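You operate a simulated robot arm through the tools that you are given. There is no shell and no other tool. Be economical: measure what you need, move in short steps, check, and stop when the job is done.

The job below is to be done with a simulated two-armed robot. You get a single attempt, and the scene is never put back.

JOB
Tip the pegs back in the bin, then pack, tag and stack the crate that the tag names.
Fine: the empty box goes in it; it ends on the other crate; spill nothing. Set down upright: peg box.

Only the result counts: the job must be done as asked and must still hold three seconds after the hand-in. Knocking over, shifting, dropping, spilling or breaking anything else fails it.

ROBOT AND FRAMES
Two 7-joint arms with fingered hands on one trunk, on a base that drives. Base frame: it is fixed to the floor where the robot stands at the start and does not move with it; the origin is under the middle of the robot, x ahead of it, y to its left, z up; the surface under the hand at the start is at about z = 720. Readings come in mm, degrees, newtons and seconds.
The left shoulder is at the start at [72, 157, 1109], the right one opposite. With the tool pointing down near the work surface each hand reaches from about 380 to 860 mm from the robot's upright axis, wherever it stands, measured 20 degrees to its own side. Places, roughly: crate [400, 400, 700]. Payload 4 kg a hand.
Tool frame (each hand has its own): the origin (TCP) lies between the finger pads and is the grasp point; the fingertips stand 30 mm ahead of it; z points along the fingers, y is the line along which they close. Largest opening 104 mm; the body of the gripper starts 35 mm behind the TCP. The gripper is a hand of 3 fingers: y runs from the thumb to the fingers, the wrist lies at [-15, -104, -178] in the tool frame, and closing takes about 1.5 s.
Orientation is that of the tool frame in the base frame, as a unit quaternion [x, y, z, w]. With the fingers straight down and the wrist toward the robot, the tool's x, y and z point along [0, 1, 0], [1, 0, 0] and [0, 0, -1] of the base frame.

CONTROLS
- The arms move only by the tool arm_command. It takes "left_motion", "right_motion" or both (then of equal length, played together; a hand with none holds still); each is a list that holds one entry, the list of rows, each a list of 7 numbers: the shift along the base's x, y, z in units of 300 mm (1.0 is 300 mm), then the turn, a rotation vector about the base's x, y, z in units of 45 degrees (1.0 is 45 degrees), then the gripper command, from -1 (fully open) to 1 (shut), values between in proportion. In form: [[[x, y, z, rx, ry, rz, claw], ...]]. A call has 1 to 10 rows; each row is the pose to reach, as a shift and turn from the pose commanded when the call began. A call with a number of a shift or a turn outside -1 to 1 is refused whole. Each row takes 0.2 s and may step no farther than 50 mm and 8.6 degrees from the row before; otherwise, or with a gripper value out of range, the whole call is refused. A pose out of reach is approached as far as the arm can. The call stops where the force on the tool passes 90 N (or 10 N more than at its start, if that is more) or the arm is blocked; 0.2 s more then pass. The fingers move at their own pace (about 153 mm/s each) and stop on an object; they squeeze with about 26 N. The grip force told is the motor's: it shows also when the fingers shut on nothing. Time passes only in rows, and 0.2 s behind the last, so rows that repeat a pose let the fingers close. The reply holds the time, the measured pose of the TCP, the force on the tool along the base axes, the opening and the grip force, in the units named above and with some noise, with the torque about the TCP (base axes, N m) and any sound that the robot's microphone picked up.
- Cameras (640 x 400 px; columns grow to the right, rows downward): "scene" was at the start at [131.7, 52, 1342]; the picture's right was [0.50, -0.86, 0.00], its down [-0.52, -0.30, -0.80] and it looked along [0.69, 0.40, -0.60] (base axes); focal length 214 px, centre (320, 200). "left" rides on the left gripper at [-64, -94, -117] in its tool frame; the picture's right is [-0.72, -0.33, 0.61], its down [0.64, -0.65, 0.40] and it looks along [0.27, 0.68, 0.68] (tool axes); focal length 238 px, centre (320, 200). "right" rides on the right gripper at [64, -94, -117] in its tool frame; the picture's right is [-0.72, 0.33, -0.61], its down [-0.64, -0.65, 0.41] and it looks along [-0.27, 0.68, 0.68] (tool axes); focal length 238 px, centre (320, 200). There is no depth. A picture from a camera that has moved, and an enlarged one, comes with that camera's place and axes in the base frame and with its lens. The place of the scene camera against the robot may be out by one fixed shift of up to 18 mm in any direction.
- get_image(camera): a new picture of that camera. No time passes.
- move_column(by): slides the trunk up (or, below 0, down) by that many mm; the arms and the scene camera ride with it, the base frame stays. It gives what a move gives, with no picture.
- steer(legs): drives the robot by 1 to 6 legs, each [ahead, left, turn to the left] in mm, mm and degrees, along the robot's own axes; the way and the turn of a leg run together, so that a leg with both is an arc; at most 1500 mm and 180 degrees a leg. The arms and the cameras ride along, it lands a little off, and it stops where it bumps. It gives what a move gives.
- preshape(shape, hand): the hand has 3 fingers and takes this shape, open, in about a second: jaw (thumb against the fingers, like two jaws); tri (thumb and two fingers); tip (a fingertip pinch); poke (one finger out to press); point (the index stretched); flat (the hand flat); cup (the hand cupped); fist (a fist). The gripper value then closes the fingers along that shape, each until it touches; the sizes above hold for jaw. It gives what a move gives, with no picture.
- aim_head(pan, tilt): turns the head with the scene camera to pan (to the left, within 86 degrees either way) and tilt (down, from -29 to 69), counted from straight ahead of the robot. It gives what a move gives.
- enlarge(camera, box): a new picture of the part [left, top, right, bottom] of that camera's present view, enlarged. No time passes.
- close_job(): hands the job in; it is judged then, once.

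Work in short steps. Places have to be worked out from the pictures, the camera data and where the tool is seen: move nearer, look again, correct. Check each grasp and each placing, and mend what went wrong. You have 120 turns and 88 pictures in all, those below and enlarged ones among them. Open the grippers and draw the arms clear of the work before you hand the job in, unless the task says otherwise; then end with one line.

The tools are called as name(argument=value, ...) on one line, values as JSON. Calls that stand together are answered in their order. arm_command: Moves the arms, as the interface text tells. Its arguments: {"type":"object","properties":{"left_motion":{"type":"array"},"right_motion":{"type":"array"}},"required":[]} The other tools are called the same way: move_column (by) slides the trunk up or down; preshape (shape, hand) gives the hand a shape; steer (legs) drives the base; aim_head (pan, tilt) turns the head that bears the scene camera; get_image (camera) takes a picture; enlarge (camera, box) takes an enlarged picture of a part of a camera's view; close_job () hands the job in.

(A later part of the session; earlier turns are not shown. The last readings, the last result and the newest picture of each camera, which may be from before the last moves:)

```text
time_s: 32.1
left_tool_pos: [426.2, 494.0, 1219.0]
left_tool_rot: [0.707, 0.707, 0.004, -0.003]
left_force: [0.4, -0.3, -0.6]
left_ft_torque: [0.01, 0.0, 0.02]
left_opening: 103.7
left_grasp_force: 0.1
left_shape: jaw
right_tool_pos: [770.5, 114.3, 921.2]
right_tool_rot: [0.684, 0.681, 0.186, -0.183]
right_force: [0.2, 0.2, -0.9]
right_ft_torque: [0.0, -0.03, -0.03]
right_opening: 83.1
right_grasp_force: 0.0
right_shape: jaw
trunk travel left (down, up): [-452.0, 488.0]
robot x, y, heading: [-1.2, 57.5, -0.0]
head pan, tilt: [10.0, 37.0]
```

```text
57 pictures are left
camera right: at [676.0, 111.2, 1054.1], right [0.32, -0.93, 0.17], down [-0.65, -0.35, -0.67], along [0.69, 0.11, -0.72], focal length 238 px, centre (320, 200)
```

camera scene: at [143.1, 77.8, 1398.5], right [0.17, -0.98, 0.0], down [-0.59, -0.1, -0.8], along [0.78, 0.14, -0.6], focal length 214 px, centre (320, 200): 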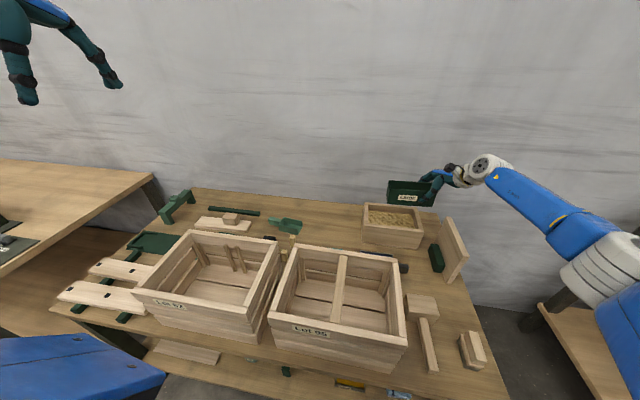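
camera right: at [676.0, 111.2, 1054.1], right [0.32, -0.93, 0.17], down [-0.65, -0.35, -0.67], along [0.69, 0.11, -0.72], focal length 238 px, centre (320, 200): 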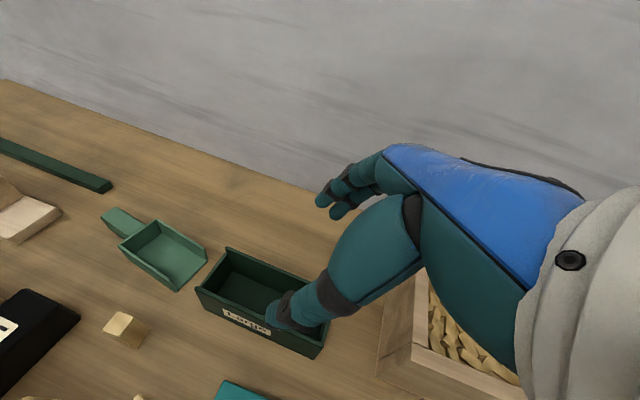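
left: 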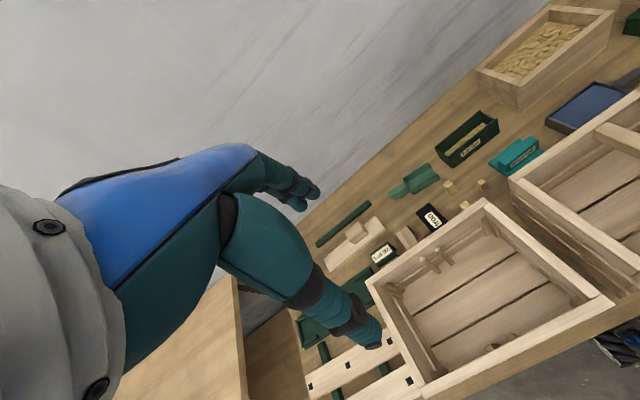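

Box is upright and empty at about (774,156). I retract the right hand up, right and back, straightening it.

arm_command(right_motion=[[[0, -0.05, 0.12, 0, 0, 0, -0.8], [0, -0.15, 0.24, -0.1, 0, 0, -1], [-0.05, -0.27, 0.36, -0.2, 0, 0, -1], [-0.13, -0.39, 0.42, -0.3, 0, 0, -1], [-0.23, -0.51, 0.46, -0.4, 0, 0, -1], [-0.33, -0.63, 0.5, -0.5, 0, 0, -1], [-0.43, -0.75, 0.54, -0.6, 0, 0, -1], [-0.52, -0.87, 0.58, -0.667, 0, 0, -1], [-0.6, -0.97, 0.6, -0.667, 0, 0, -1]]])

arm_command(left_motion=[[[0.09, -0.08, 0, 0, 0, 0, -0.6], [0.18, -0.17, -0.03, 0, 0, 0, -0.6], [0.27, -0.26, -0.07, 0, 0, 0, -0.6], [0.36, -0.35, -0.12, 0, 0, 0, -0.6], [0.45, -0.44, -0.19, 0, 0, 0, -0.6], [0.54, -0.53, -0.26, 0, 0, 0, -0.6], [0.63, -0.62, -0.33, 0, 0, 0, -0.6], [0.72, -0.71, -0.4, 0, 0, 0, -0.6], [0.82, -0.81, -0.47, 0, 0, 0, -0.6], [0.92, -0.91, -0.53, 0, 0, 0, -0.6]]])

arm_command(left_motion=[[[0.08, -0.07, -0.1, 0, 0, 0, -0.6], [0.16, -0.14, -0.2, 0, 0, 0, -0.6], [0.22, -0.18, -0.3, 0, 0, 0, -0.6], [0.236, -0.218, -0.4, 0, 0, 0, -0.6], [0.236, -0.218, -0.5, 0, 0, 0, -0.6], [0.236, -0.218, -0.6, 0, 0, 0, -0.6], [0.236, -0.218, -0.6, 0, 0, 0, -0.6]]])

get_image(camera="left")

```text
refused: row 3 steps farther than a row can; nothing moved
```

```text
time_s: 34.4
left_tool_pos: [628.8, 265.9, 1027.0]
left_tool_rot: [0.707, 0.707, 0.005, -0.003]
left_force: [0.4, 0.2, -0.4]
left_ft_torque: [-0.01, -0.01, 0.0]
left_opening: 83.2
left_grasp_force: 0.0
left_shape: jaw
left hand out of reach, approached as far as the arm can: row 8, 9, 10
right_tool_pos: [772.8, 112.5, 917.7]
right_tool_rot: [0.684, 0.681, 0.185, -0.185]
right_force: [-0.4, -0.2, -0.3]
right_ft_torque: [0.02, 0.01, -0.01]
right_opening: 83.1
right_grasp_force: 0.1
right_shape: jaw
trunk travel left (down, up): [-452.0, 488.0]
robot x, y, heading: [2.7, 58.9, -0.0]
head pan, tilt: [10.0, 37.0]
```

```text
time_s: 36.0
left_tool_pos: [601.2, 269.5, 901.6]
left_tool_rot: [0.706, 0.708, 0.005, -0.002]
left_force: [0.2, -2.9, 1.2]
left_ft_torque: [-0.02, 0.1, 0.09]
left_opening: 83.5
left_grasp_force: 0.1
left_shape: jaw
left hand out of reach, approached as far as the arm can: row 1, 2, 3, 4, 5, 6, 7
right_tool_pos: [771.6, 114.5, 920.7]
right_tool_rot: [0.684, 0.681, 0.186, -0.184]
right_force: [0.1, -0.1, 0.8]
right_ft_torque: [0.0, -0.01, 0.03]
right_opening: 82.8
right_grasp_force: 0.0
right_shape: jaw
trunk travel left (down, up): [-452.0, 488.0]
robot x, y, heading: [2.3, 55.0, 0.1]
head pan, tilt: [10.0, 37.0]
```

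```text
56 pictures are left
camera left: at [505.5, 203.5, 1017.1], right [-0.32, -0.71, -0.62], down [-0.65, 0.65, -0.4], along [0.69, 0.28, -0.67], focal length 238 px, centre (320, 200)
```

left: 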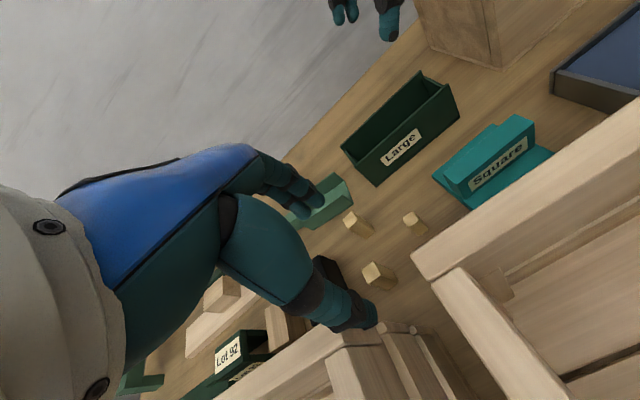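

The left hand stopped short and may be lightly touching something. I lift it straight up, then check crate 92 hasn't moved.

arm_command(left_motion=[[[0, 0.0, 0.06, 0, 0, 0, -0.6], [0, 0.0, 0.15, 0, 0, 0, -0.6], [0, 0, 0.28, 0, 0, 0, -0.6], [0, 0, 0.4, 0, 0, 0, -0.6], [0, 0, 0.4, 0, 0, 0, -0.6]]])

get_image(camera="scene")

```text
time_s: 37.1
left_tool_pos: [598.9, 274.9, 1018.3]
left_tool_rot: [0.707, 0.707, 0.005, -0.004]
left_force: [-0.6, -0.2, -0.4]
left_ft_torque: [0.01, 0.04, -0.03]
left_opening: 83.2
left_grasp_force: 0.1
left_shape: jaw
right_tool_pos: [772.4, 113.4, 919.8]
right_tool_rot: [0.684, 0.681, 0.185, -0.184]
right_force: [-1.4, -0.1, 0.5]
right_ft_torque: [0.02, 0.04, 0.02]
right_opening: 82.7
right_grasp_force: 0.0
right_shape: jaw
trunk travel left (down, up): [-452.0, 488.0]
robot x, y, heading: [3.7, 57.0, -0.0]
head pan, tilt: [10.0, 37.0]
```

```text
55 pictures are left
camera scene: at [143.3, 78.1, 1268.4], right [0.17, -0.98, 0.0], down [-0.6, -0.11, -0.8], along [0.78, 0.14, -0.6], focal length 214 px, centre (320, 200)
```

scene: 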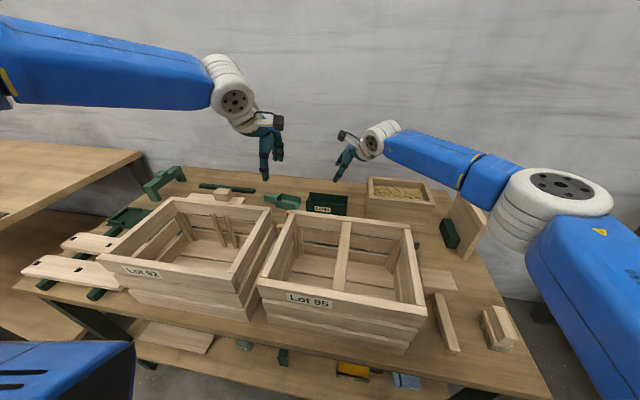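

Crates look undisturbed; likely the two hands were too near each other. I back the right hand away (smaller steps) before trying the left again.

arm_command(right_motion=[[[0, -0.05, 0.1, 0, 0, 0, -0.8], [0, -0.13, 0.2, -0.1, 0, 0, -1], [-0.04, -0.22, 0.3, -0.2, 0, 0, -1], [-0.1, -0.32, 0.38, -0.3, 0, 0, -1], [-0.18, -0.43, 0.43, -0.4, 0, 0, -1], [-0.26, -0.54, 0.47, -0.5, 0, 0, -1], [-0.34, -0.65, 0.51, -0.6, 0, 0, -1], [-0.42, -0.76, 0.55, -0.667, 0, 0, -1], [-0.5, -0.87, 0.58, -0.667, 0, 0, -1], [-0.58, -0.98, 0.6, -0.667, 0, 0, -1]]])

arm_command(left_motion=[[[0.1, -0.06, 0, 0, 0, 0, -0.6], [0.2, -0.12, 0, 0, 0, 0, -0.6], [0.3, -0.18, 0, 0, 0, 0, -0.6], [0.4, -0.24, 0, 0, 0, 0, -0.6], [0.48, -0.3, 0, 0, 0, 0, -0.6], [0.54, -0.36, 0, 0, 0, 0, -0.6], [0.583, -0.396, 0, 0, 0, 0, -0.6], [0.583, -0.396, 0, 0, 0, 0, -0.6]]])

```text
time_s: 39.4
left_tool_pos: [597.4, 274.0, 1021.1]
left_tool_rot: [0.706, 0.708, 0.007, -0.004]
left_force: [0.4, -0.2, -0.5]
left_ft_torque: [0.01, 0.01, -0.03]
left_opening: 83.2
left_grasp_force: 0.1
left_shape: jaw
right_tool_pos: [600.4, -181.3, 1097.3]
right_tool_rot: [0.708, 0.706, 0.004, 0.0]
right_force: [-0.9, -0.3, 0.9]
right_ft_torque: [0.03, -0.01, -0.02]
right_opening: 103.9
right_grasp_force: 0.0
right_shape: jaw
trunk travel left (down, up): [-452.0, 488.0]
robot x, y, heading: [0.5, 55.4, -0.2]
head pan, tilt: [10.0, 37.0]
```

```text
time_s: 41.1
left_tool_pos: [626.5, 266.6, 1019.2]
left_tool_rot: [0.707, 0.707, 0.005, -0.003]
left_force: [-0.7, 0.0, -0.4]
left_ft_torque: [0.0, -0.04, 0.0]
left_opening: 83.0
left_grasp_force: 0.1
left_shape: jaw
left hand out of reach, approached as far as the arm can: row 1, 2, 3, 4, 5, 6, 7, 8
right_tool_pos: [600.3, -178.8, 1097.6]
right_tool_rot: [0.708, 0.706, 0.003, -0.001]
right_force: [-0.1, -0.2, 1.2]
right_ft_torque: [-0.02, -0.01, 0.02]
right_opening: 103.8
right_grasp_force: 0.0
right_shape: jaw
trunk travel left (down, up): [-452.0, 488.0]
robot x, y, heading: [-0.5, 55.4, -0.1]
head pan, tilt: [10.0, 37.0]
```

The left arm seems to be in a poor posture. I try once more with it higher, moving forward at z≈1170.

arm_command(left_motion=[[[-0.05, 0.05, 0.12, 0, 0, 0, -0.6], [-0.05, 0.1, 0.25, 0, 0, 0, -0.6], [0.0, 0.1, 0.38, 0, 0, 0, -0.6], [0.1, 0.08, 0.5, 0, 0, 0, -0.6], [0.2, 0, 0.5, 0, 0, 0, -0.6], [0.3, -0.05, 0.5, 0, 0, 0, -0.6], [0.4, -0.1, 0.45, 0, 0, 0, -0.6], [0.5, -0.1, 0.4, 0, 0, 0, -0.6]]])

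```text
time_s: 43.0
left_tool_pos: [653.8, 326.5, 1091.8]
left_tool_rot: [0.707, 0.707, 0.004, -0.004]
left_force: [-0.3, -0.9, -0.4]
left_ft_torque: [-0.01, 0.02, 0.01]
left_opening: 83.1
left_grasp_force: 0.0
left_shape: jaw
left hand out of reach, approached as far as the arm can: row 4, 5, 6, 7, 8
right_tool_pos: [603.2, -177.6, 1093.8]
right_tool_rot: [0.708, 0.706, 0.002, -0.002]
right_force: [0.1, 0.6, -0.3]
right_ft_torque: [0.01, 0.01, -0.03]
right_opening: 103.6
right_grasp_force: 0.1
right_shape: jaw
trunk travel left (down, up): [-452.0, 488.0]
robot x, y, heading: [-0.7, 57.3, 0.1]
head pan, tilt: [10.0, 37.0]
```

Left is still limited, so I'll use the right hand again for the box. I park the left hand back and bring the right one over the box with a 10° lean.

arm_command(left_motion=[[[-0.1, 0.05, 0.03, 0, 0, 0, -0.6], [-0.2, 0.1, 0.06, 0, 0, 0, -0.6], [-0.3, 0.15, 0.1, 0, 0, 0, -0.6], [-0.4, 0.2, 0.15, 0, 0, 0, -0.6], [-0.5, 0.25, 0.2, 0, 0, 0, -0.6], [-0.6, 0.3, 0.25, 0, 0, 0, -0.6], [-0.7, 0.38, 0.25, 0, 0, 0, -0.6], [-0.75, 0.46, 0.25, 0, 0, 0, -0.6]]], right_motion=[[[0.06, 0.1, -0.02, 0.03, 0, 0, -0.6], [0.12, 0.2, -0.04, 0.06, 0, 0, -0.6], [0.18, 0.3, -0.06, 0.09, 0, 0, -0.6], [0.24, 0.4, -0.08, 0.12, 0, 0, -0.6], [0.3, 0.5, -0.1, 0.15, 0, 0, -0.6], [0.36, 0.6, -0.12, 0.18, 0, 0, -0.6], [0.42, 0.7, -0.14, 0.2, 0, 0, -0.6], [0.48, 0.8, -0.16, 0.222, 0, 0, -0.6]]])

arm_command(right_motion=[[[0.04, 0.1, -0.08, 0, 0, 0, -0.6], [0.08, 0.2, -0.16, 0, 0, 0, -0.6], [0.087, 0.26, -0.26, 0, 0, 0, -0.6], [0.09, 0.26, -0.36, 0, 0, 0, -0.6], [0.09, 0.26, -0.46, 0, 0, 0, -0.6], [0.09, 0.26, -0.56, 0, 0, 0, -0.6], [0.09, 0.26, -0.65, 0, 0, 0, -0.6], [0.09, 0.26, -0.65, 0, 0, 0, -0.6]]])

get_image(camera="right")

```text
time_s: 44.8
left_tool_pos: [428.8, 467.3, 1169.7]
left_tool_rot: [0.707, 0.707, 0.004, -0.002]
left_force: [1.1, 0.9, -0.4]
left_ft_torque: [0.0, 0.02, 0.0]
left_opening: 83.1
left_grasp_force: 0.2
left_shape: jaw
right_tool_pos: [743.4, 67.6, 1047.1]
right_tool_rot: [0.706, 0.703, 0.063, -0.061]
right_force: [0.9, -0.1, 0.0]
right_ft_torque: [0.03, 0.0, 0.0]
right_opening: 83.3
right_grasp_force: 0.0
right_shape: jaw
trunk travel left (down, up): [-452.0, 488.0]
robot x, y, heading: [1.2, 57.5, 0.1]
head pan, tilt: [10.0, 37.0]
```

```text
time_s: 46.5
left_tool_pos: [428.0, 461.1, 1173.3]
left_tool_rot: [0.707, 0.707, 0.006, -0.004]
left_force: [-0.5, -0.2, -0.1]
left_ft_torque: [0.03, 0.02, 0.01]
left_opening: 83.1
left_grasp_force: 0.1
left_shape: jaw
right_tool_pos: [769.8, 137.5, 854.3]
right_tool_rot: [0.706, 0.703, 0.064, -0.062]
right_force: [0.4, -1.1, 0.3]
right_ft_torque: [0.0, -0.01, 0.02]
right_opening: 83.3
right_grasp_force: 0.1
right_shape: jaw
trunk travel left (down, up): [-452.0, 488.0]
robot x, y, heading: [-2.3, 56.7, -0.0]
head pan, tilt: [10.0, 37.0]
```

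```text
54 pictures are left
camera right: at [674.9, 180.3, 980.5], right [0.32, -0.82, 0.48], down [-0.65, -0.55, -0.51], along [0.69, -0.15, -0.71], focal length 238 px, centre (320, 200)
```

right: 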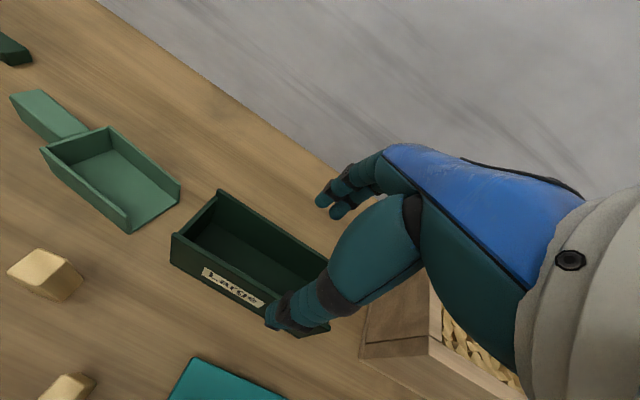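

Aligned. I descend to z≈766, close, and lift.

arm_command(right_motion=[[[0.008, 0.005, -0.1, 0, 0, 0, -0.6], [0.012, 0.005, -0.2, 0, 0, 0, -0.6], [0.013, 0.005, -0.26, 0, 0, 0, -0.6], [0.013, 0.005, -0.29, 0, 0, 0, -0.6], [0.013, 0.005, -0.29, 0, 0, 0, -0.2], [0.013, 0.005, -0.29, 0, 0, 0, 0.3], [0.013, 0.005, -0.29, 0, 0, 0, 1], [0.013, 0.005, -0.29, 0, 0, 0, 1], [0.013, 0.005, -0.29, 0, 0, 0, 1], [0.013, 0.005, -0.29, 0, 0, 0, 1]]])

get_image(camera="right")

```text
time_s: 48.8
left_tool_pos: [428.5, 462.9, 1173.6]
left_tool_rot: [0.707, 0.707, 0.005, -0.003]
left_force: [0.6, -0.2, 0.0]
left_ft_torque: [0.01, 0.02, 0.0]
left_opening: 83.1
left_grasp_force: 0.0
left_shape: jaw
right_tool_pos: [775.7, 141.7, 767.7]
right_tool_rot: [0.706, 0.703, 0.064, -0.063]
right_force: [-0.1, 0.0, -0.1]
right_ft_torque: [0.01, -0.03, 0.03]
right_opening: 53.6
right_grasp_force: 26.2
right_shape: jaw
trunk travel left (down, up): [-452.0, 488.0]
robot x, y, heading: [-1.7, 55.7, 0.1]
head pan, tilt: [10.0, 37.0]
```

```text
53 pictures are left
camera right: at [680.0, 184.4, 893.7], right [0.32, -0.82, 0.48], down [-0.65, -0.56, -0.51], along [0.68, -0.15, -0.71], focal length 238 px, centre (320, 200)
```

right: 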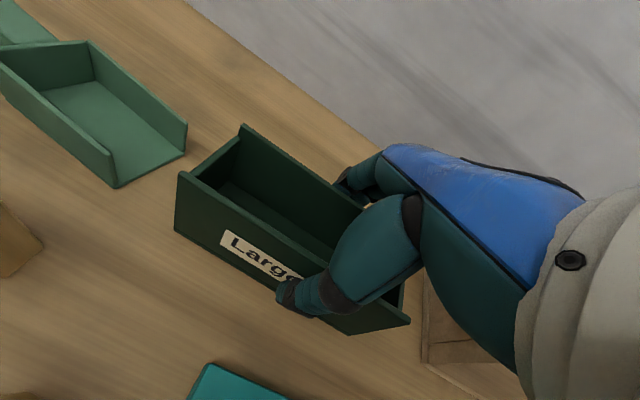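

Gripped. I raise the trunk 220 mm, then bring the box back and to the right side of the robot at safe height.

move_column(by=220)

arm_command(right_motion=[[[-0.1, -0.05, 0.05, 0, 0, 0, 1], [-0.2, -0.1, 0.06, 0, 0, 0, 1], [-0.3, -0.15, 0.06, 0, 0, 0, 1], [-0.4, -0.2, 0.06, 0, 0, 0, 1], [-0.5, -0.25, 0.06, 0, 0, 0, 1], [-0.6, -0.3, 0.06, 0, 0, 0, 1], [-0.7, -0.35, 0.06, 0, 0, 0, 1], [-0.8, -0.4, 0.06, 0, 0, 0, 1], [-0.9, -0.45, 0.06, 0, 0, 0, 1], [-1.0, -0.5, 0.06, 0, 0, 0, 1]]])

```text
time_s: 51.1
left_tool_pos: [429.7, 463.5, 1392.6]
left_tool_rot: [0.707, 0.707, 0.004, -0.004]
left_force: [0.7, 0.1, -0.6]
left_ft_torque: [-0.02, 0.01, 0.01]
left_opening: 83.1
left_grasp_force: 0.1
left_shape: jaw
right_tool_pos: [775.5, 142.2, 986.3]
right_tool_rot: [0.706, 0.702, 0.064, -0.062]
right_force: [-0.2, 0.2, -2.3]
right_ft_torque: [0.02, 0.01, -0.01]
right_opening: 53.6
right_grasp_force: 25.7
right_shape: jaw
trunk travel left (down, up): [-672.0, 268.0]
robot x, y, heading: [-1.3, 55.7, -0.2]
head pan, tilt: [10.0, 37.0]
```

```text
time_s: 53.3
left_tool_pos: [426.7, 460.9, 1393.7]
left_tool_rot: [0.707, 0.707, 0.006, -0.003]
left_force: [-0.4, -0.9, -0.2]
left_ft_torque: [-0.01, 0.02, 0.0]
left_opening: 83.1
left_grasp_force: 0.0
left_shape: jaw
right_tool_pos: [472.9, -11.6, 1005.5]
right_tool_rot: [0.706, 0.703, 0.066, -0.062]
right_force: [-0.1, 0.1, -0.6]
right_ft_torque: [-0.04, -0.01, 0.0]
right_opening: 53.4
right_grasp_force: 26.0
right_shape: jaw
trunk travel left (down, up): [-672.0, 268.0]
robot x, y, heading: [-2.0, 56.4, -0.3]
head pan, tilt: [10.0, 37.0]
```

Now I drive left about 440 mm so the box comes over crate 92, and look.

steer(legs=[[0, 440, 0]])

arm_command(right_motion=[[[0, 0, 0, 0, 0, 0, 1], [0, 0, 0, 0, 0, 0, 1], [0, 0, 0, 0, 0, 0, 1], [0, 0, 0, 0, 0, 0, 1]]])

get_image(camera="right")

get_image(camera="scene")

```text
time_s: 55.9
left_tool_pos: [427.6, 891.4, 1396.0]
left_tool_rot: [0.706, 0.708, 0.007, -0.005]
left_force: [0.3, 1.3, -0.4]
left_ft_torque: [-0.01, 0.01, -0.02]
left_opening: 83.4
left_grasp_force: 0.1
left_shape: jaw
right_tool_pos: [473.8, 418.1, 1006.4]
right_tool_rot: [0.705, 0.703, 0.066, -0.063]
right_force: [-0.5, -0.2, -2.1]
right_ft_torque: [-0.04, -0.02, -0.01]
right_opening: 53.4
right_grasp_force: 26.0
right_shape: jaw
trunk travel left (down, up): [-672.0, 268.0]
robot x, y, heading: [0.8, 490.5, 0.2]
head pan, tilt: [10.0, 37.0]
```

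```text
time_s: 56.9
left_tool_pos: [424.6, 894.0, 1394.7]
left_tool_rot: [0.706, 0.708, 0.005, -0.004]
left_force: [-0.1, 0.0, 0.7]
left_ft_torque: [0.01, 0.0, -0.01]
left_opening: 83.2
left_grasp_force: 0.0
left_shape: jaw
right_tool_pos: [473.4, 422.3, 1006.9]
right_tool_rot: [0.705, 0.703, 0.065, -0.063]
right_force: [-0.2, -0.2, -1.8]
right_ft_torque: [0.01, -0.01, 0.01]
right_opening: 53.7
right_grasp_force: 25.9
right_shape: jaw
trunk travel left (down, up): [-672.0, 268.0]
robot x, y, heading: [-2.9, 489.1, -0.1]
head pan, tilt: [10.0, 37.0]
```

```text
52 pictures are left
camera right: at [378.2, 464.1, 1132.5], right [0.32, -0.82, 0.48], down [-0.65, -0.56, -0.51], along [0.69, -0.14, -0.71], focal length 238 px, centre (320, 200)
```

right: 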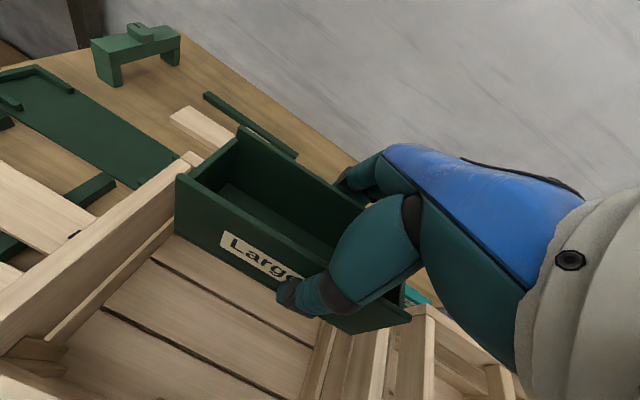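

```text
51 pictures are left
camera scene: at [141.8, 509.9, 1488.6], right [0.18, -0.98, 0.0], down [-0.59, -0.11, -0.8], along [0.78, 0.14, -0.6], focal length 214 px, centre (320, 200)
```

scene: 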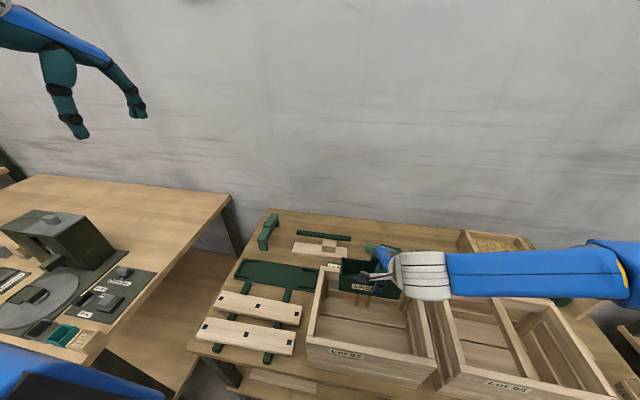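

I need exact crate position; I zoom the scene camera on crate 92.

enlarge(camera="scene", box=[230, 220, 470, 400])

```text
2.22 times, centred on (350, 310) of scene
camera zoom: at [141.8, 509.9, 1488.6], right [0.18, -0.98, 0.0], down [-0.59, -0.11, -0.8], along [0.78, 0.14, -0.6], focal length 477 px, centre (253, -44)
```

zoom: 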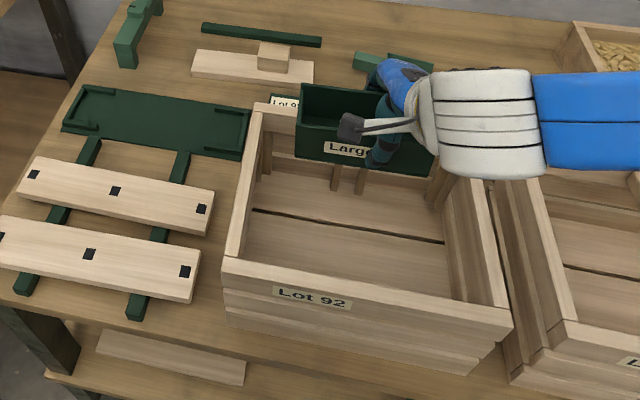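

Crate 92 is about x 350–555, y 275–581, rim ≈ 895. I place toward the middle-back (TCP 472, 413) so the wrist camera clears the front rim; descend in stages.

arm_command(right_motion=[[[0, -0.015, -0.1, 0, 0, 0, 1], [0, -0.03, -0.2, 0, 0, 0, 1], [0, -0.03, -0.3, 0, 0, 0, 1], [0, -0.03, -0.4, 0, 0, 0, 1], [0, -0.03, -0.5, 0, 0, 0, 1], [0, -0.03, -0.57, 0, 0, 0, 1], [0, -0.03, -0.57, 0, 0, 0, 1]]])

enlarge(camera="scene", box=[290, 240, 450, 380])

get_image(camera="right")

```text
time_s: 58.5
left_tool_pos: [425.9, 896.4, 1394.0]
left_tool_rot: [0.706, 0.708, 0.006, -0.002]
left_force: [-0.1, -0.5, 0.1]
left_ft_torque: [-0.02, -0.03, -0.02]
left_opening: 83.2
left_grasp_force: 0.1
left_shape: jaw
right_tool_pos: [472.5, 415.0, 866.0]
right_tool_rot: [0.705, 0.704, 0.065, -0.062]
right_force: [-2.1, -0.6, 0.5]
right_ft_torque: [-0.01, -0.12, -0.04]
right_opening: 53.4
right_grasp_force: 26.1
right_shape: jaw
right hand out of reach, approached as far as the arm can: row 5, 6, 7
trunk travel left (down, up): [-672.0, 268.0]
robot x, y, heading: [2.9, 490.1, 0.0]
head pan, tilt: [10.0, 37.0]
```

```text
2.86 times, centred on (370, 310) of scene
camera zoom: at [140.5, 512.3, 1488.8], right [0.18, -0.98, 0.0], down [-0.59, -0.11, -0.8], along [0.79, 0.14, -0.6], focal length 613 px, centre (177, -114)
```

zoom: 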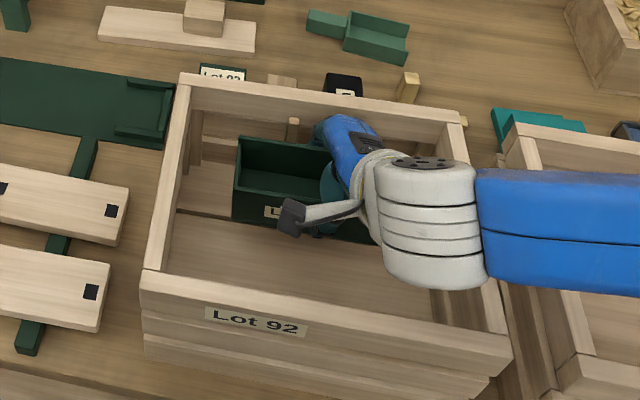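

```text
48 pictures are left
camera right: at [376.7, 456.9, 992.7], right [0.32, -0.82, 0.48], down [-0.65, -0.56, -0.51], along [0.69, -0.14, -0.71], focal length 238 px, centre (320, 200)
```

right: 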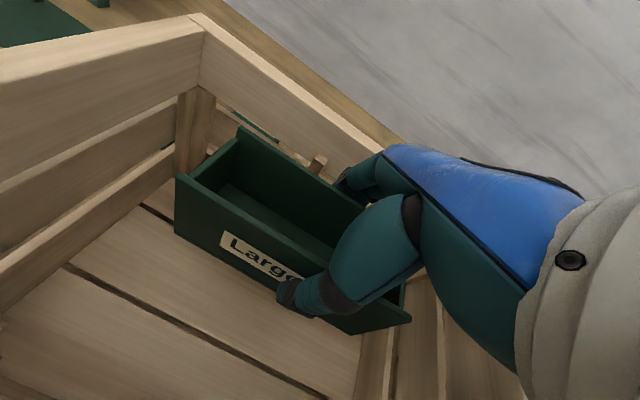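

Again near a posture limit. Before lowering with the trunk I check the right forearm/elbow clearance over crate 95.

aim_head(pan=-35, tilt=40)

get_image(camera="scene")

```text
time_s: 59.6
left_tool_pos: [424.9, 894.8, 1394.0]
left_tool_rot: [0.706, 0.708, 0.005, -0.003]
left_force: [0.9, 0.3, 0.4]
left_ft_torque: [0.03, 0.05, -0.01]
left_opening: 83.2
left_grasp_force: 0.1
left_shape: jaw
right_tool_pos: [472.2, 414.8, 865.7]
right_tool_rot: [0.705, 0.703, 0.065, -0.062]
right_force: [-3.3, 1.1, 0.0]
right_ft_torque: [-0.02, -0.11, 0.0]
right_opening: 53.2
right_grasp_force: 26.0
right_shape: jaw
trunk travel left (down, up): [-672.0, 268.0]
robot x, y, heading: [-3.1, 486.9, 0.0]
head pan, tilt: [-35.0, 40.0]
```

```text
47 pictures are left
camera scene: at [124.8, 448.7, 1484.3], right [-0.57, -0.82, 0.0], down [-0.53, 0.37, -0.77], along [0.63, -0.44, -0.64], focal length 214 px, centre (320, 200)
```

scene: 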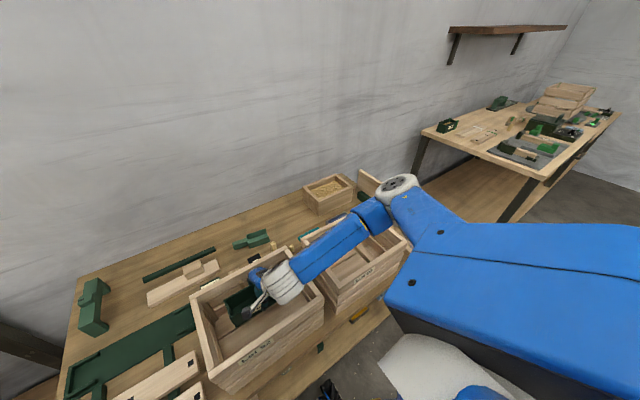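

There is a steady −3 N in x, so something is lightly touching at the far side. I zoom in to see the far fingers versus the back wall sticks.

enlarge(camera="right", box=[230, 100, 420, 220])

enlarge(camera="scene", box=[180, 220, 340, 380])

```text
3.33 times, centred on (325, 160) of right
camera zoom: at [376.9, 456.9, 992.7], right [0.32, -0.82, 0.48], down [-0.65, -0.56, -0.51], along [0.69, -0.15, -0.71], focal length 794 px, centre (303, 333)
```

zoom: 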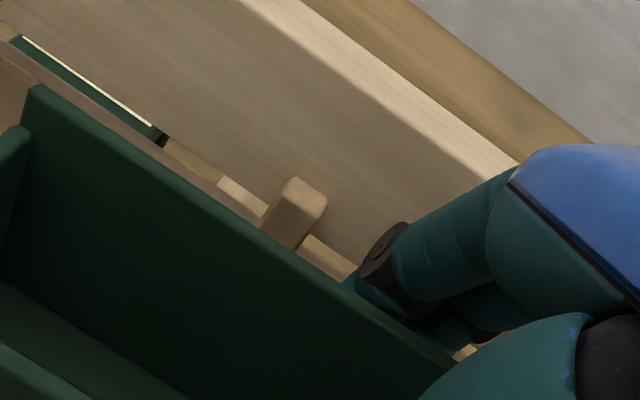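

```text
2.50 times, centred on (260, 300) of scene
camera zoom: at [124.8, 448.7, 1484.3], right [-0.57, -0.82, 0.0], down [-0.53, 0.37, -0.77], along [0.63, -0.44, -0.64], focal length 536 px, centre (470, -50)
```

zoom: 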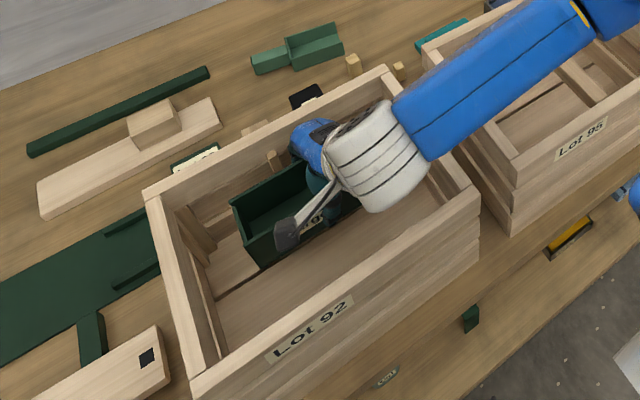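

The far knuckles graze the back wall. I raise, shift 27 mm toward the robot, and yaw −25° so that the wrist camera stays inside the crate opening.

arm_command(right_motion=[[[-0.03, 0, 0.05, 0, 0, 0, 1], [-0.06, 0, 0.12, 0, 0, 0, 1], [-0.09, 0, 0.2, 0, 0, -0.1, 1], [-0.09, 0, 0.22, 0, 0, -0.25, 1], [-0.09, 0, 0.22, 0, 0, -0.4, 1], [-0.09, 0, 0.22, 0, 0, -0.556, 1], [-0.09, 0, 0.22, 0, 0, -0.556, 1]]])

aim_head(pan=-10, tilt=50)

enlarge(camera="scene", box=[200, 150, 440, 330])

```text
time_s: 61.2
left_tool_pos: [426.1, 896.7, 1393.7]
left_tool_rot: [0.706, 0.708, 0.006, -0.004]
left_force: [0.2, -0.6, 0.2]
left_ft_torque: [0.0, -0.02, -0.02]
left_opening: 83.1
left_grasp_force: 0.0
left_shape: jaw
right_tool_pos: [445.6, 415.5, 930.7]
right_tool_rot: [0.841, 0.533, 0.077, -0.047]
right_force: [0.2, 0.0, -1.2]
right_ft_torque: [-0.03, -0.05, -0.02]
right_opening: 53.3
right_grasp_force: 25.9
right_shape: jaw
trunk travel left (down, up): [-672.0, 268.0]
robot x, y, heading: [0.6, 492.2, -0.2]
head pan, tilt: [-35.0, 40.0]
```

```text
time_s: 62.1
left_tool_pos: [424.8, 897.4, 1392.6]
left_tool_rot: [0.706, 0.708, 0.006, -0.003]
left_force: [-1.0, -0.3, 0.5]
left_ft_torque: [-0.04, -0.03, 0.02]
left_opening: 83.2
left_grasp_force: 0.0
left_shape: jaw
right_tool_pos: [446.9, 415.6, 931.4]
right_tool_rot: [0.841, 0.534, 0.077, -0.047]
right_force: [-0.3, -0.3, -1.1]
right_ft_torque: [-0.01, 0.04, 0.01]
right_opening: 53.4
right_grasp_force: 25.9
right_shape: jaw
trunk travel left (down, up): [-672.0, 268.0]
robot x, y, heading: [-3.0, 489.4, 0.2]
head pan, tilt: [-10.0, 50.0]
```

```text
2.22 times, centred on (320, 240) of scene
camera zoom: at [131.9, 483.8, 1470.0], right [-0.17, -0.99, 0.0], down [-0.76, 0.13, -0.64], along [0.63, -0.11, -0.77], focal length 477 px, centre (320, 111)
```

zoom: 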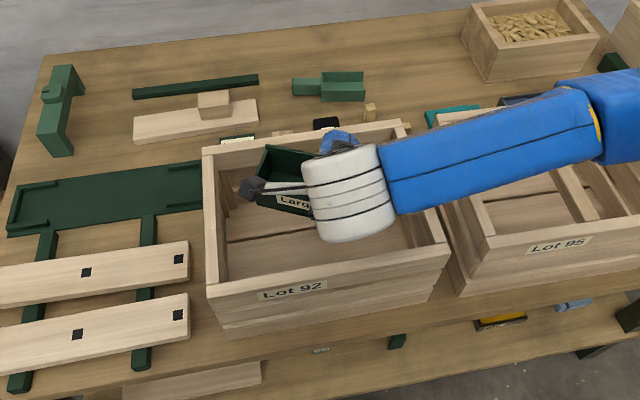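

Orientation is good: camera and wrist lie inside the crate opening. I lower via the trunk in steps.

move_column(by=-90)

enlarge(camera="scene", box=[200, 150, 440, 330])

get_image(camera="right")

```text
time_s: 63.4
left_tool_pos: [425.8, 896.0, 1303.6]
left_tool_rot: [0.706, 0.708, 0.005, -0.003]
left_force: [0.2, -0.4, 0.2]
left_ft_torque: [0.0, 0.01, 0.01]
left_opening: 83.2
left_grasp_force: 0.1
left_shape: jaw
right_tool_pos: [447.1, 414.9, 840.9]
right_tool_rot: [0.841, 0.534, 0.077, -0.047]
right_force: [0.7, -0.4, -1.3]
right_ft_torque: [-0.04, 0.04, -0.01]
right_opening: 53.1
right_grasp_force: 26.0
right_shape: jaw
trunk travel left (down, up): [-582.0, 358.0]
robot x, y, heading: [3.6, 494.6, 0.1]
head pan, tilt: [-10.0, 50.0]
```

```text
2.22 times, centred on (320, 240) of scene
camera zoom: at [131.7, 483.8, 1380.0], right [-0.17, -0.99, 0.0], down [-0.76, 0.13, -0.64], along [0.63, -0.11, -0.77], focal length 477 px, centre (320, 111)
```

zoom: 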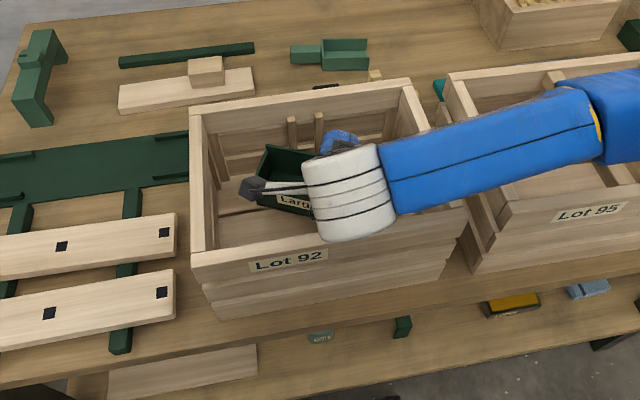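

```text
42 pictures are left
camera right: at [378.0, 493.1, 967.6], right [-0.05, -0.88, 0.48], down [-0.83, -0.23, -0.51], along [0.56, -0.42, -0.71], focal length 238 px, centre (320, 200)
```

right: 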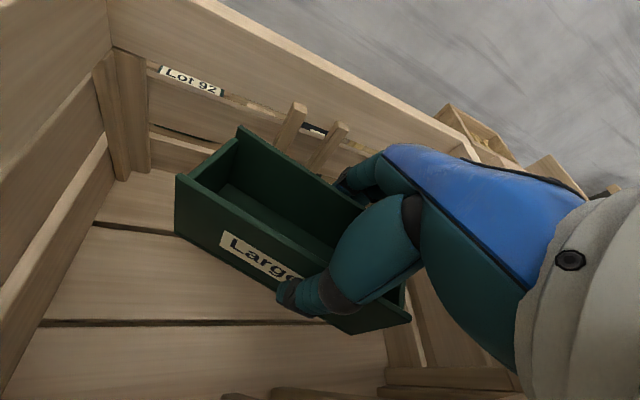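

Good clearance all round. I lower 35 mm more, then feel for the floor.

move_column(by=-38)

move_column(by=-8)

```text
time_s: 64.2
left_tool_pos: [425.2, 896.8, 1264.6]
left_tool_rot: [0.706, 0.708, 0.006, -0.003]
left_force: [-0.3, 0.0, -1.0]
left_ft_torque: [0.0, -0.02, 0.0]
left_opening: 83.3
left_grasp_force: 0.0
left_shape: jaw
right_tool_pos: [446.9, 415.6, 803.8]
right_tool_rot: [0.841, 0.534, 0.076, -0.046]
right_force: [3.0, 0.5, -1.5]
right_ft_torque: [-0.08, 0.33, -0.04]
right_opening: 53.4
right_grasp_force: 26.2
right_shape: jaw
trunk travel left (down, up): [-544.0, 396.0]
robot x, y, heading: [-2.6, 492.1, 0.1]
head pan, tilt: [-10.0, 50.0]
```

```text
time_s: 64.8
left_tool_pos: [426.4, 898.4, 1257.7]
left_tool_rot: [0.706, 0.708, 0.005, -0.004]
left_force: [-0.5, -0.3, -0.6]
left_ft_torque: [0.02, 0.01, 0.01]
left_opening: 83.5
left_grasp_force: 0.1
left_shape: jaw
right_tool_pos: [448.7, 414.8, 794.5]
right_tool_rot: [0.841, 0.534, 0.075, -0.046]
right_force: [4.9, 1.3, 7.0]
right_ft_torque: [-0.17, 1.35, -0.07]
right_opening: 53.3
right_grasp_force: 26.3
right_shape: jaw
trunk travel left (down, up): [-536.0, 404.0]
robot x, y, heading: [-1.1, 493.8, -0.2]
head pan, tilt: [-10.0, 50.0]
```

The torque shows the wrist/camera touching the front rim, not the box reaching the floor. I raise 20 mm and look at it.

move_column(by=20)

enlarge(camera="scene", box=[250, 160, 400, 280])

```text
time_s: 65.5
left_tool_pos: [425.6, 896.3, 1277.9]
left_tool_rot: [0.706, 0.708, 0.006, -0.004]
left_force: [-0.7, 0.1, -0.5]
left_ft_torque: [0.01, 0.01, -0.02]
left_opening: 83.1
left_grasp_force: 0.0
left_shape: jaw
right_tool_pos: [446.5, 415.1, 814.9]
right_tool_rot: [0.841, 0.534, 0.075, -0.045]
right_force: [0.7, -0.8, -2.0]
right_ft_torque: [0.03, 0.01, 0.03]
right_opening: 53.5
right_grasp_force: 25.8
right_shape: jaw
trunk travel left (down, up): [-556.0, 384.0]
robot x, y, heading: [-4.7, 488.8, -0.1]
head pan, tilt: [-10.0, 50.0]
```

```text
3.33 times, centred on (325, 220) of scene
camera zoom: at [131.7, 483.6, 1354.0], right [-0.17, -0.99, 0.0], down [-0.76, 0.13, -0.64], along [0.63, -0.11, -0.77], focal length 715 px, centre (303, 133)
```

zoom: 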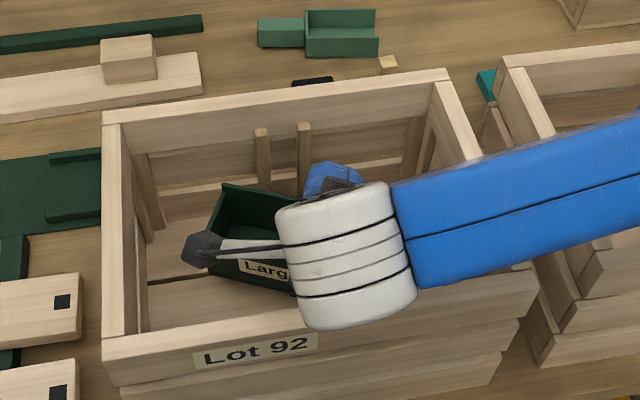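

The wrist housing overhangs the front wall. I raise clear and yaw the box +75° (to +50°) so the wrist sits inside the crate opening, to its right.

move_column(by=160)

arm_command(right_motion=[[[0.01, 0.02, 0, 0, 0, 0.15, 1], [0.02, 0.04, 0, 0, 0, 0.3, 1], [0.03, 0.06, 0, 0, 0, 0.45, 1], [0.04, 0.08, 0, 0, 0, 0.6, 1], [0.05, 0.1, 0, 0, 0, 0.75, 1], [0.06, 0.12, 0, 0, 0, 0.9, 1], [0.063, 0.15, 0, 0, 0, 1.0, 1]]])

arm_command(right_motion=[[[0, 0.01, 0, 0, 0, 0.15, 1], [0, 0.02, 0, 0, 0, 0.3, 1], [0, 0.03, 0, 0, 0, 0.45, 1], [0, 0.03, 0, 0, 0, 0.6, 1], [0, 0.03, 0, 0, 0, 0.667, 1], [0, 0.03, 0, 0, 0, 0.667, 1]]])

enlarge(camera="scene", box=[200, 150, 440, 330])

```text
time_s: 67.3
left_tool_pos: [425.7, 896.9, 1437.2]
left_tool_rot: [0.707, 0.708, 0.005, -0.003]
left_force: [0.4, 0.3, -0.4]
left_ft_torque: [0.0, 0.02, -0.03]
left_opening: 83.5
left_grasp_force: 0.1
left_shape: jaw
right_tool_pos: [447.1, 415.4, 975.3]
right_tool_rot: [0.841, 0.534, 0.077, -0.047]
right_force: [0.1, -0.1, -1.9]
right_ft_torque: [-0.04, 0.06, -0.01]
right_opening: 53.1
right_grasp_force: 25.9
right_shape: jaw
trunk travel left (down, up): [-716.0, 224.0]
robot x, y, heading: [3.5, 489.3, 0.0]
head pan, tilt: [-10.0, 50.0]
```

```text
time_s: 68.9
left_tool_pos: [425.8, 896.4, 1436.7]
left_tool_rot: [0.705, 0.709, 0.006, -0.002]
left_force: [-0.4, 0.3, 0.0]
left_ft_torque: [0.0, -0.01, 0.02]
left_opening: 83.4
left_grasp_force: 0.0
left_shape: jaw
right_tool_pos: [466.4, 460.6, 975.0]
right_tool_rot: [0.572, 0.816, 0.052, -0.073]
right_force: [0.3, -0.9, -1.8]
right_ft_torque: [0.0, 0.0, 0.02]
right_opening: 53.0
right_grasp_force: 25.7
right_shape: jaw
trunk travel left (down, up): [-716.0, 224.0]
robot x, y, heading: [-0.9, 487.5, -0.0]
head pan, tilt: [-10.0, 50.0]
```

```text
time_s: 70.3
left_tool_pos: [425.7, 895.6, 1436.9]
left_tool_rot: [0.706, 0.708, 0.006, -0.003]
left_force: [0.4, -0.1, 0.3]
left_ft_torque: [0.0, -0.03, -0.03]
left_opening: 83.2
left_grasp_force: 0.1
left_shape: jaw
right_tool_pos: [466.4, 469.6, 975.3]
right_tool_rot: [0.341, 0.936, 0.033, -0.085]
right_force: [0.1, -0.2, -1.7]
right_ft_torque: [-0.05, -0.03, 0.01]
right_opening: 53.2
right_grasp_force: 26.1
right_shape: jaw
trunk travel left (down, up): [-716.0, 224.0]
robot x, y, heading: [-3.0, 490.1, -0.0]
head pan, tilt: [-10.0, 50.0]
```

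```text
2.22 times, centred on (320, 240) of scene
camera zoom: at [132.3, 483.8, 1514.0], right [-0.17, -0.99, 0.0], down [-0.76, 0.13, -0.64], along [0.63, -0.11, -0.77], focal length 477 px, centre (320, 111)
```

zoom: 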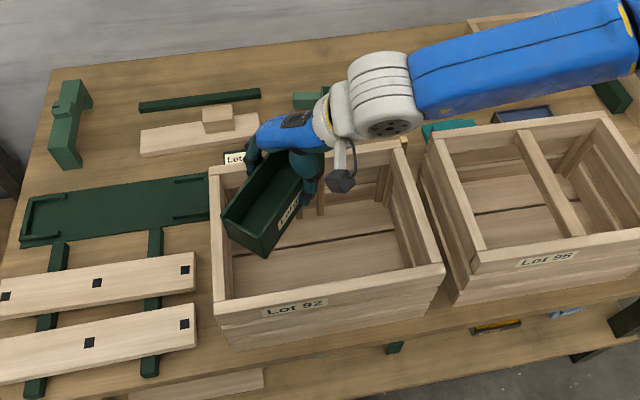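

Yaw achieved; the wrist will come down inside the opening. I lower 110 mm and check forces and view.

move_column(by=-110)

enlarge(camera="scene", box=[220, 140, 420, 290])

```text
time_s: 71.7
left_tool_pos: [427.0, 897.8, 1326.2]
left_tool_rot: [0.706, 0.708, 0.006, -0.004]
left_force: [0.5, 0.1, -0.4]
left_ft_torque: [0.02, -0.02, -0.02]
left_opening: 83.0
left_grasp_force: 0.1
left_shape: jaw
right_tool_pos: [465.6, 468.8, 862.5]
right_tool_rot: [0.344, 0.935, 0.03, -0.085]
right_force: [-1.5, 1.3, -1.7]
right_ft_torque: [-0.01, 0.02, 0.02]
right_opening: 53.3
right_grasp_force: 25.9
right_shape: jaw
trunk travel left (down, up): [-606.0, 334.0]
robot x, y, heading: [-3.7, 488.9, 0.2]
head pan, tilt: [-10.0, 50.0]
```

```text
2.67 times, centred on (320, 215) of scene
camera zoom: at [131.4, 485.0, 1403.8], right [-0.17, -0.99, 0.0], down [-0.76, 0.13, -0.64], along [0.63, -0.11, -0.77], focal length 572 px, centre (320, 160)
```

zoom: 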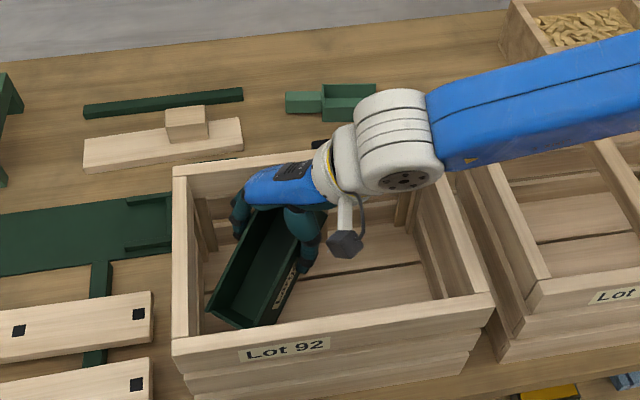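

Fits. I nudge 10 mm right for left-wall margin, then lower further.

arm_command(right_motion=[[[0, -0.02, 0, 0, 0, 0, 1], [0, -0.033, 0, 0, 0, 0, 1]]])

move_column(by=-52)

move_column(by=-12)

```text
time_s: 72.3
left_tool_pos: [426.7, 895.9, 1327.7]
left_tool_rot: [0.706, 0.708, 0.006, -0.003]
left_force: [0.5, 0.0, -0.9]
left_ft_torque: [-0.01, 0.03, 0.02]
left_opening: 83.2
left_grasp_force: 0.2
left_shape: jaw
right_tool_pos: [464.2, 458.0, 864.8]
right_tool_rot: [0.342, 0.935, 0.032, -0.084]
right_force: [-0.8, -0.2, -1.8]
right_ft_torque: [0.01, -0.01, 0.03]
right_opening: 53.2
right_grasp_force: 25.7
right_shape: jaw
trunk travel left (down, up): [-606.0, 334.0]
robot x, y, heading: [-0.9, 491.5, 0.2]
head pan, tilt: [-10.0, 50.0]
```

```text
time_s: 73.2
left_tool_pos: [425.8, 896.0, 1275.9]
left_tool_rot: [0.705, 0.709, 0.005, -0.003]
left_force: [0.0, 0.4, -0.7]
left_ft_torque: [-0.01, -0.02, -0.03]
left_opening: 83.2
left_grasp_force: 0.1
left_shape: jaw
right_tool_pos: [464.7, 459.5, 813.6]
right_tool_rot: [0.342, 0.935, 0.032, -0.084]
right_force: [-0.9, 0.4, -0.2]
right_ft_torque: [0.02, 0.03, 0.01]
right_opening: 53.1
right_grasp_force: 26.4
right_shape: jaw
trunk travel left (down, up): [-554.0, 386.0]
robot x, y, heading: [-1.4, 490.8, 0.0]
head pan, tilt: [-10.0, 50.0]
```

```text
time_s: 73.8
left_tool_pos: [424.9, 896.0, 1264.1]
left_tool_rot: [0.705, 0.709, 0.006, -0.004]
left_force: [-0.5, 0.0, 0.2]
left_ft_torque: [0.01, -0.01, 0.02]
left_opening: 83.2
left_grasp_force: 0.0
left_shape: jaw
right_tool_pos: [464.7, 459.9, 800.0]
right_tool_rot: [0.342, 0.935, 0.033, -0.083]
right_force: [1.1, 0.2, 0.5]
right_ft_torque: [0.06, 0.14, -0.01]
right_opening: 53.2
right_grasp_force: 26.7
right_shape: jaw
trunk travel left (down, up): [-542.0, 398.0]
robot x, y, heading: [-2.7, 490.5, 0.1]
head pan, tilt: [-10.0, 50.0]
```

Force hints at first contact near z≈800. I step down 4 mm more to confirm.

move_column(by=-4)

enlarge(camera="scene", box=[220, 120, 420, 270])

get_image(camera="right")

```text
time_s: 74.4
left_tool_pos: [426.4, 896.6, 1259.2]
left_tool_rot: [0.706, 0.709, 0.006, -0.002]
left_force: [0.3, 1.4, 0.9]
left_ft_torque: [0.01, -0.02, -0.01]
left_opening: 83.2
left_grasp_force: 0.0
left_shape: jaw
right_tool_pos: [465.6, 459.5, 796.5]
right_tool_rot: [0.343, 0.935, 0.033, -0.085]
right_force: [0.3, -0.8, 1.2]
right_ft_torque: [0.04, 0.2, -0.04]
right_opening: 53.3
right_grasp_force: 25.8
right_shape: jaw
trunk travel left (down, up): [-538.0, 402.0]
robot x, y, heading: [-0.6, 486.2, 0.0]
head pan, tilt: [-10.0, 50.0]
```

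```text
2.67 times, centred on (320, 195) of scene
camera zoom: at [131.8, 483.4, 1336.0], right [-0.17, -0.99, 0.0], down [-0.76, 0.13, -0.64], along [0.63, -0.11, -0.77], focal length 572 px, centre (320, 213)
```

zoom: 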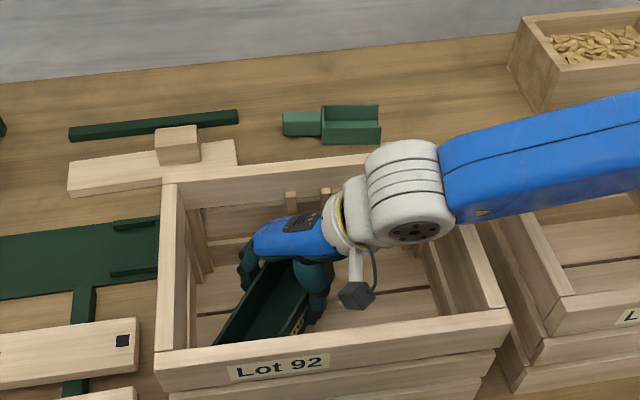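

```text
37 pictures are left
camera right: at [371.3, 413.6, 923.4], right [0.83, -0.28, 0.48], down [0.01, -0.86, -0.52], along [0.55, 0.43, -0.71], focal length 238 px, centre (320, 200)
```

right: 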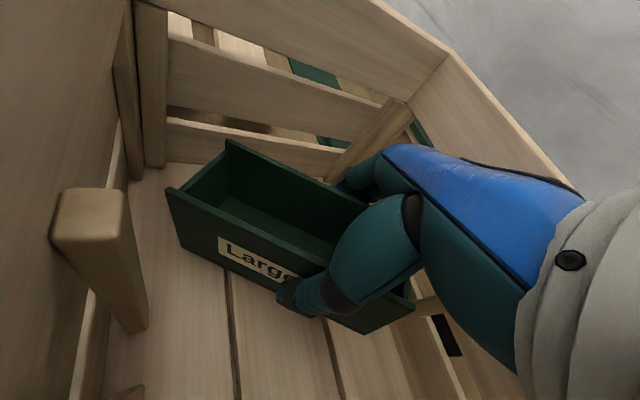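

The box end has touched the floor and is levelling in the grip. I step 3 mm more, then check before release.

move_column(by=-4)

enlarge(camera="right", box=[100, 80, 420, 380])

```text
time_s: 74.9
left_tool_pos: [425.8, 896.9, 1255.5]
left_tool_rot: [0.706, 0.708, 0.005, -0.003]
left_force: [0.3, 0.0, -0.4]
left_ft_torque: [0.01, 0.02, 0.0]
left_opening: 83.3
left_grasp_force: 0.1
left_shape: jaw
right_tool_pos: [465.3, 458.5, 793.3]
right_tool_rot: [0.342, 0.936, 0.033, -0.084]
right_force: [0.6, 0.2, 1.6]
right_ft_torque: [0.07, 0.19, 0.02]
right_opening: 53.5
right_grasp_force: 25.4
right_shape: jaw
trunk travel left (down, up): [-534.0, 406.0]
robot x, y, heading: [-0.6, 489.3, 0.1]
head pan, tilt: [-10.0, 50.0]
```

```text
1.33 times, centred on (260, 230) of right
camera zoom: at [371.2, 413.6, 919.3], right [0.83, -0.28, 0.47], down [0.01, -0.86, -0.52], along [0.55, 0.43, -0.71], focal length 318 px, centre (400, 160)
```

zoom: 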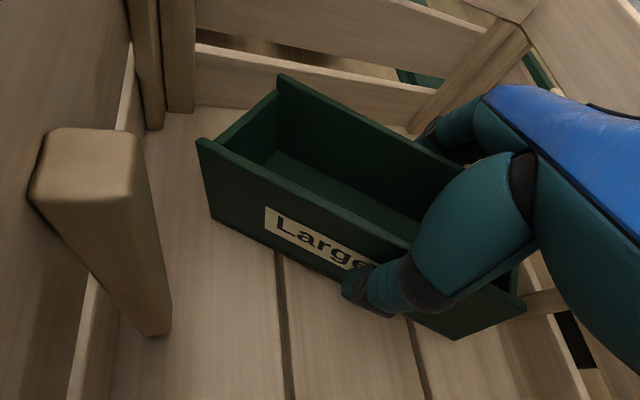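

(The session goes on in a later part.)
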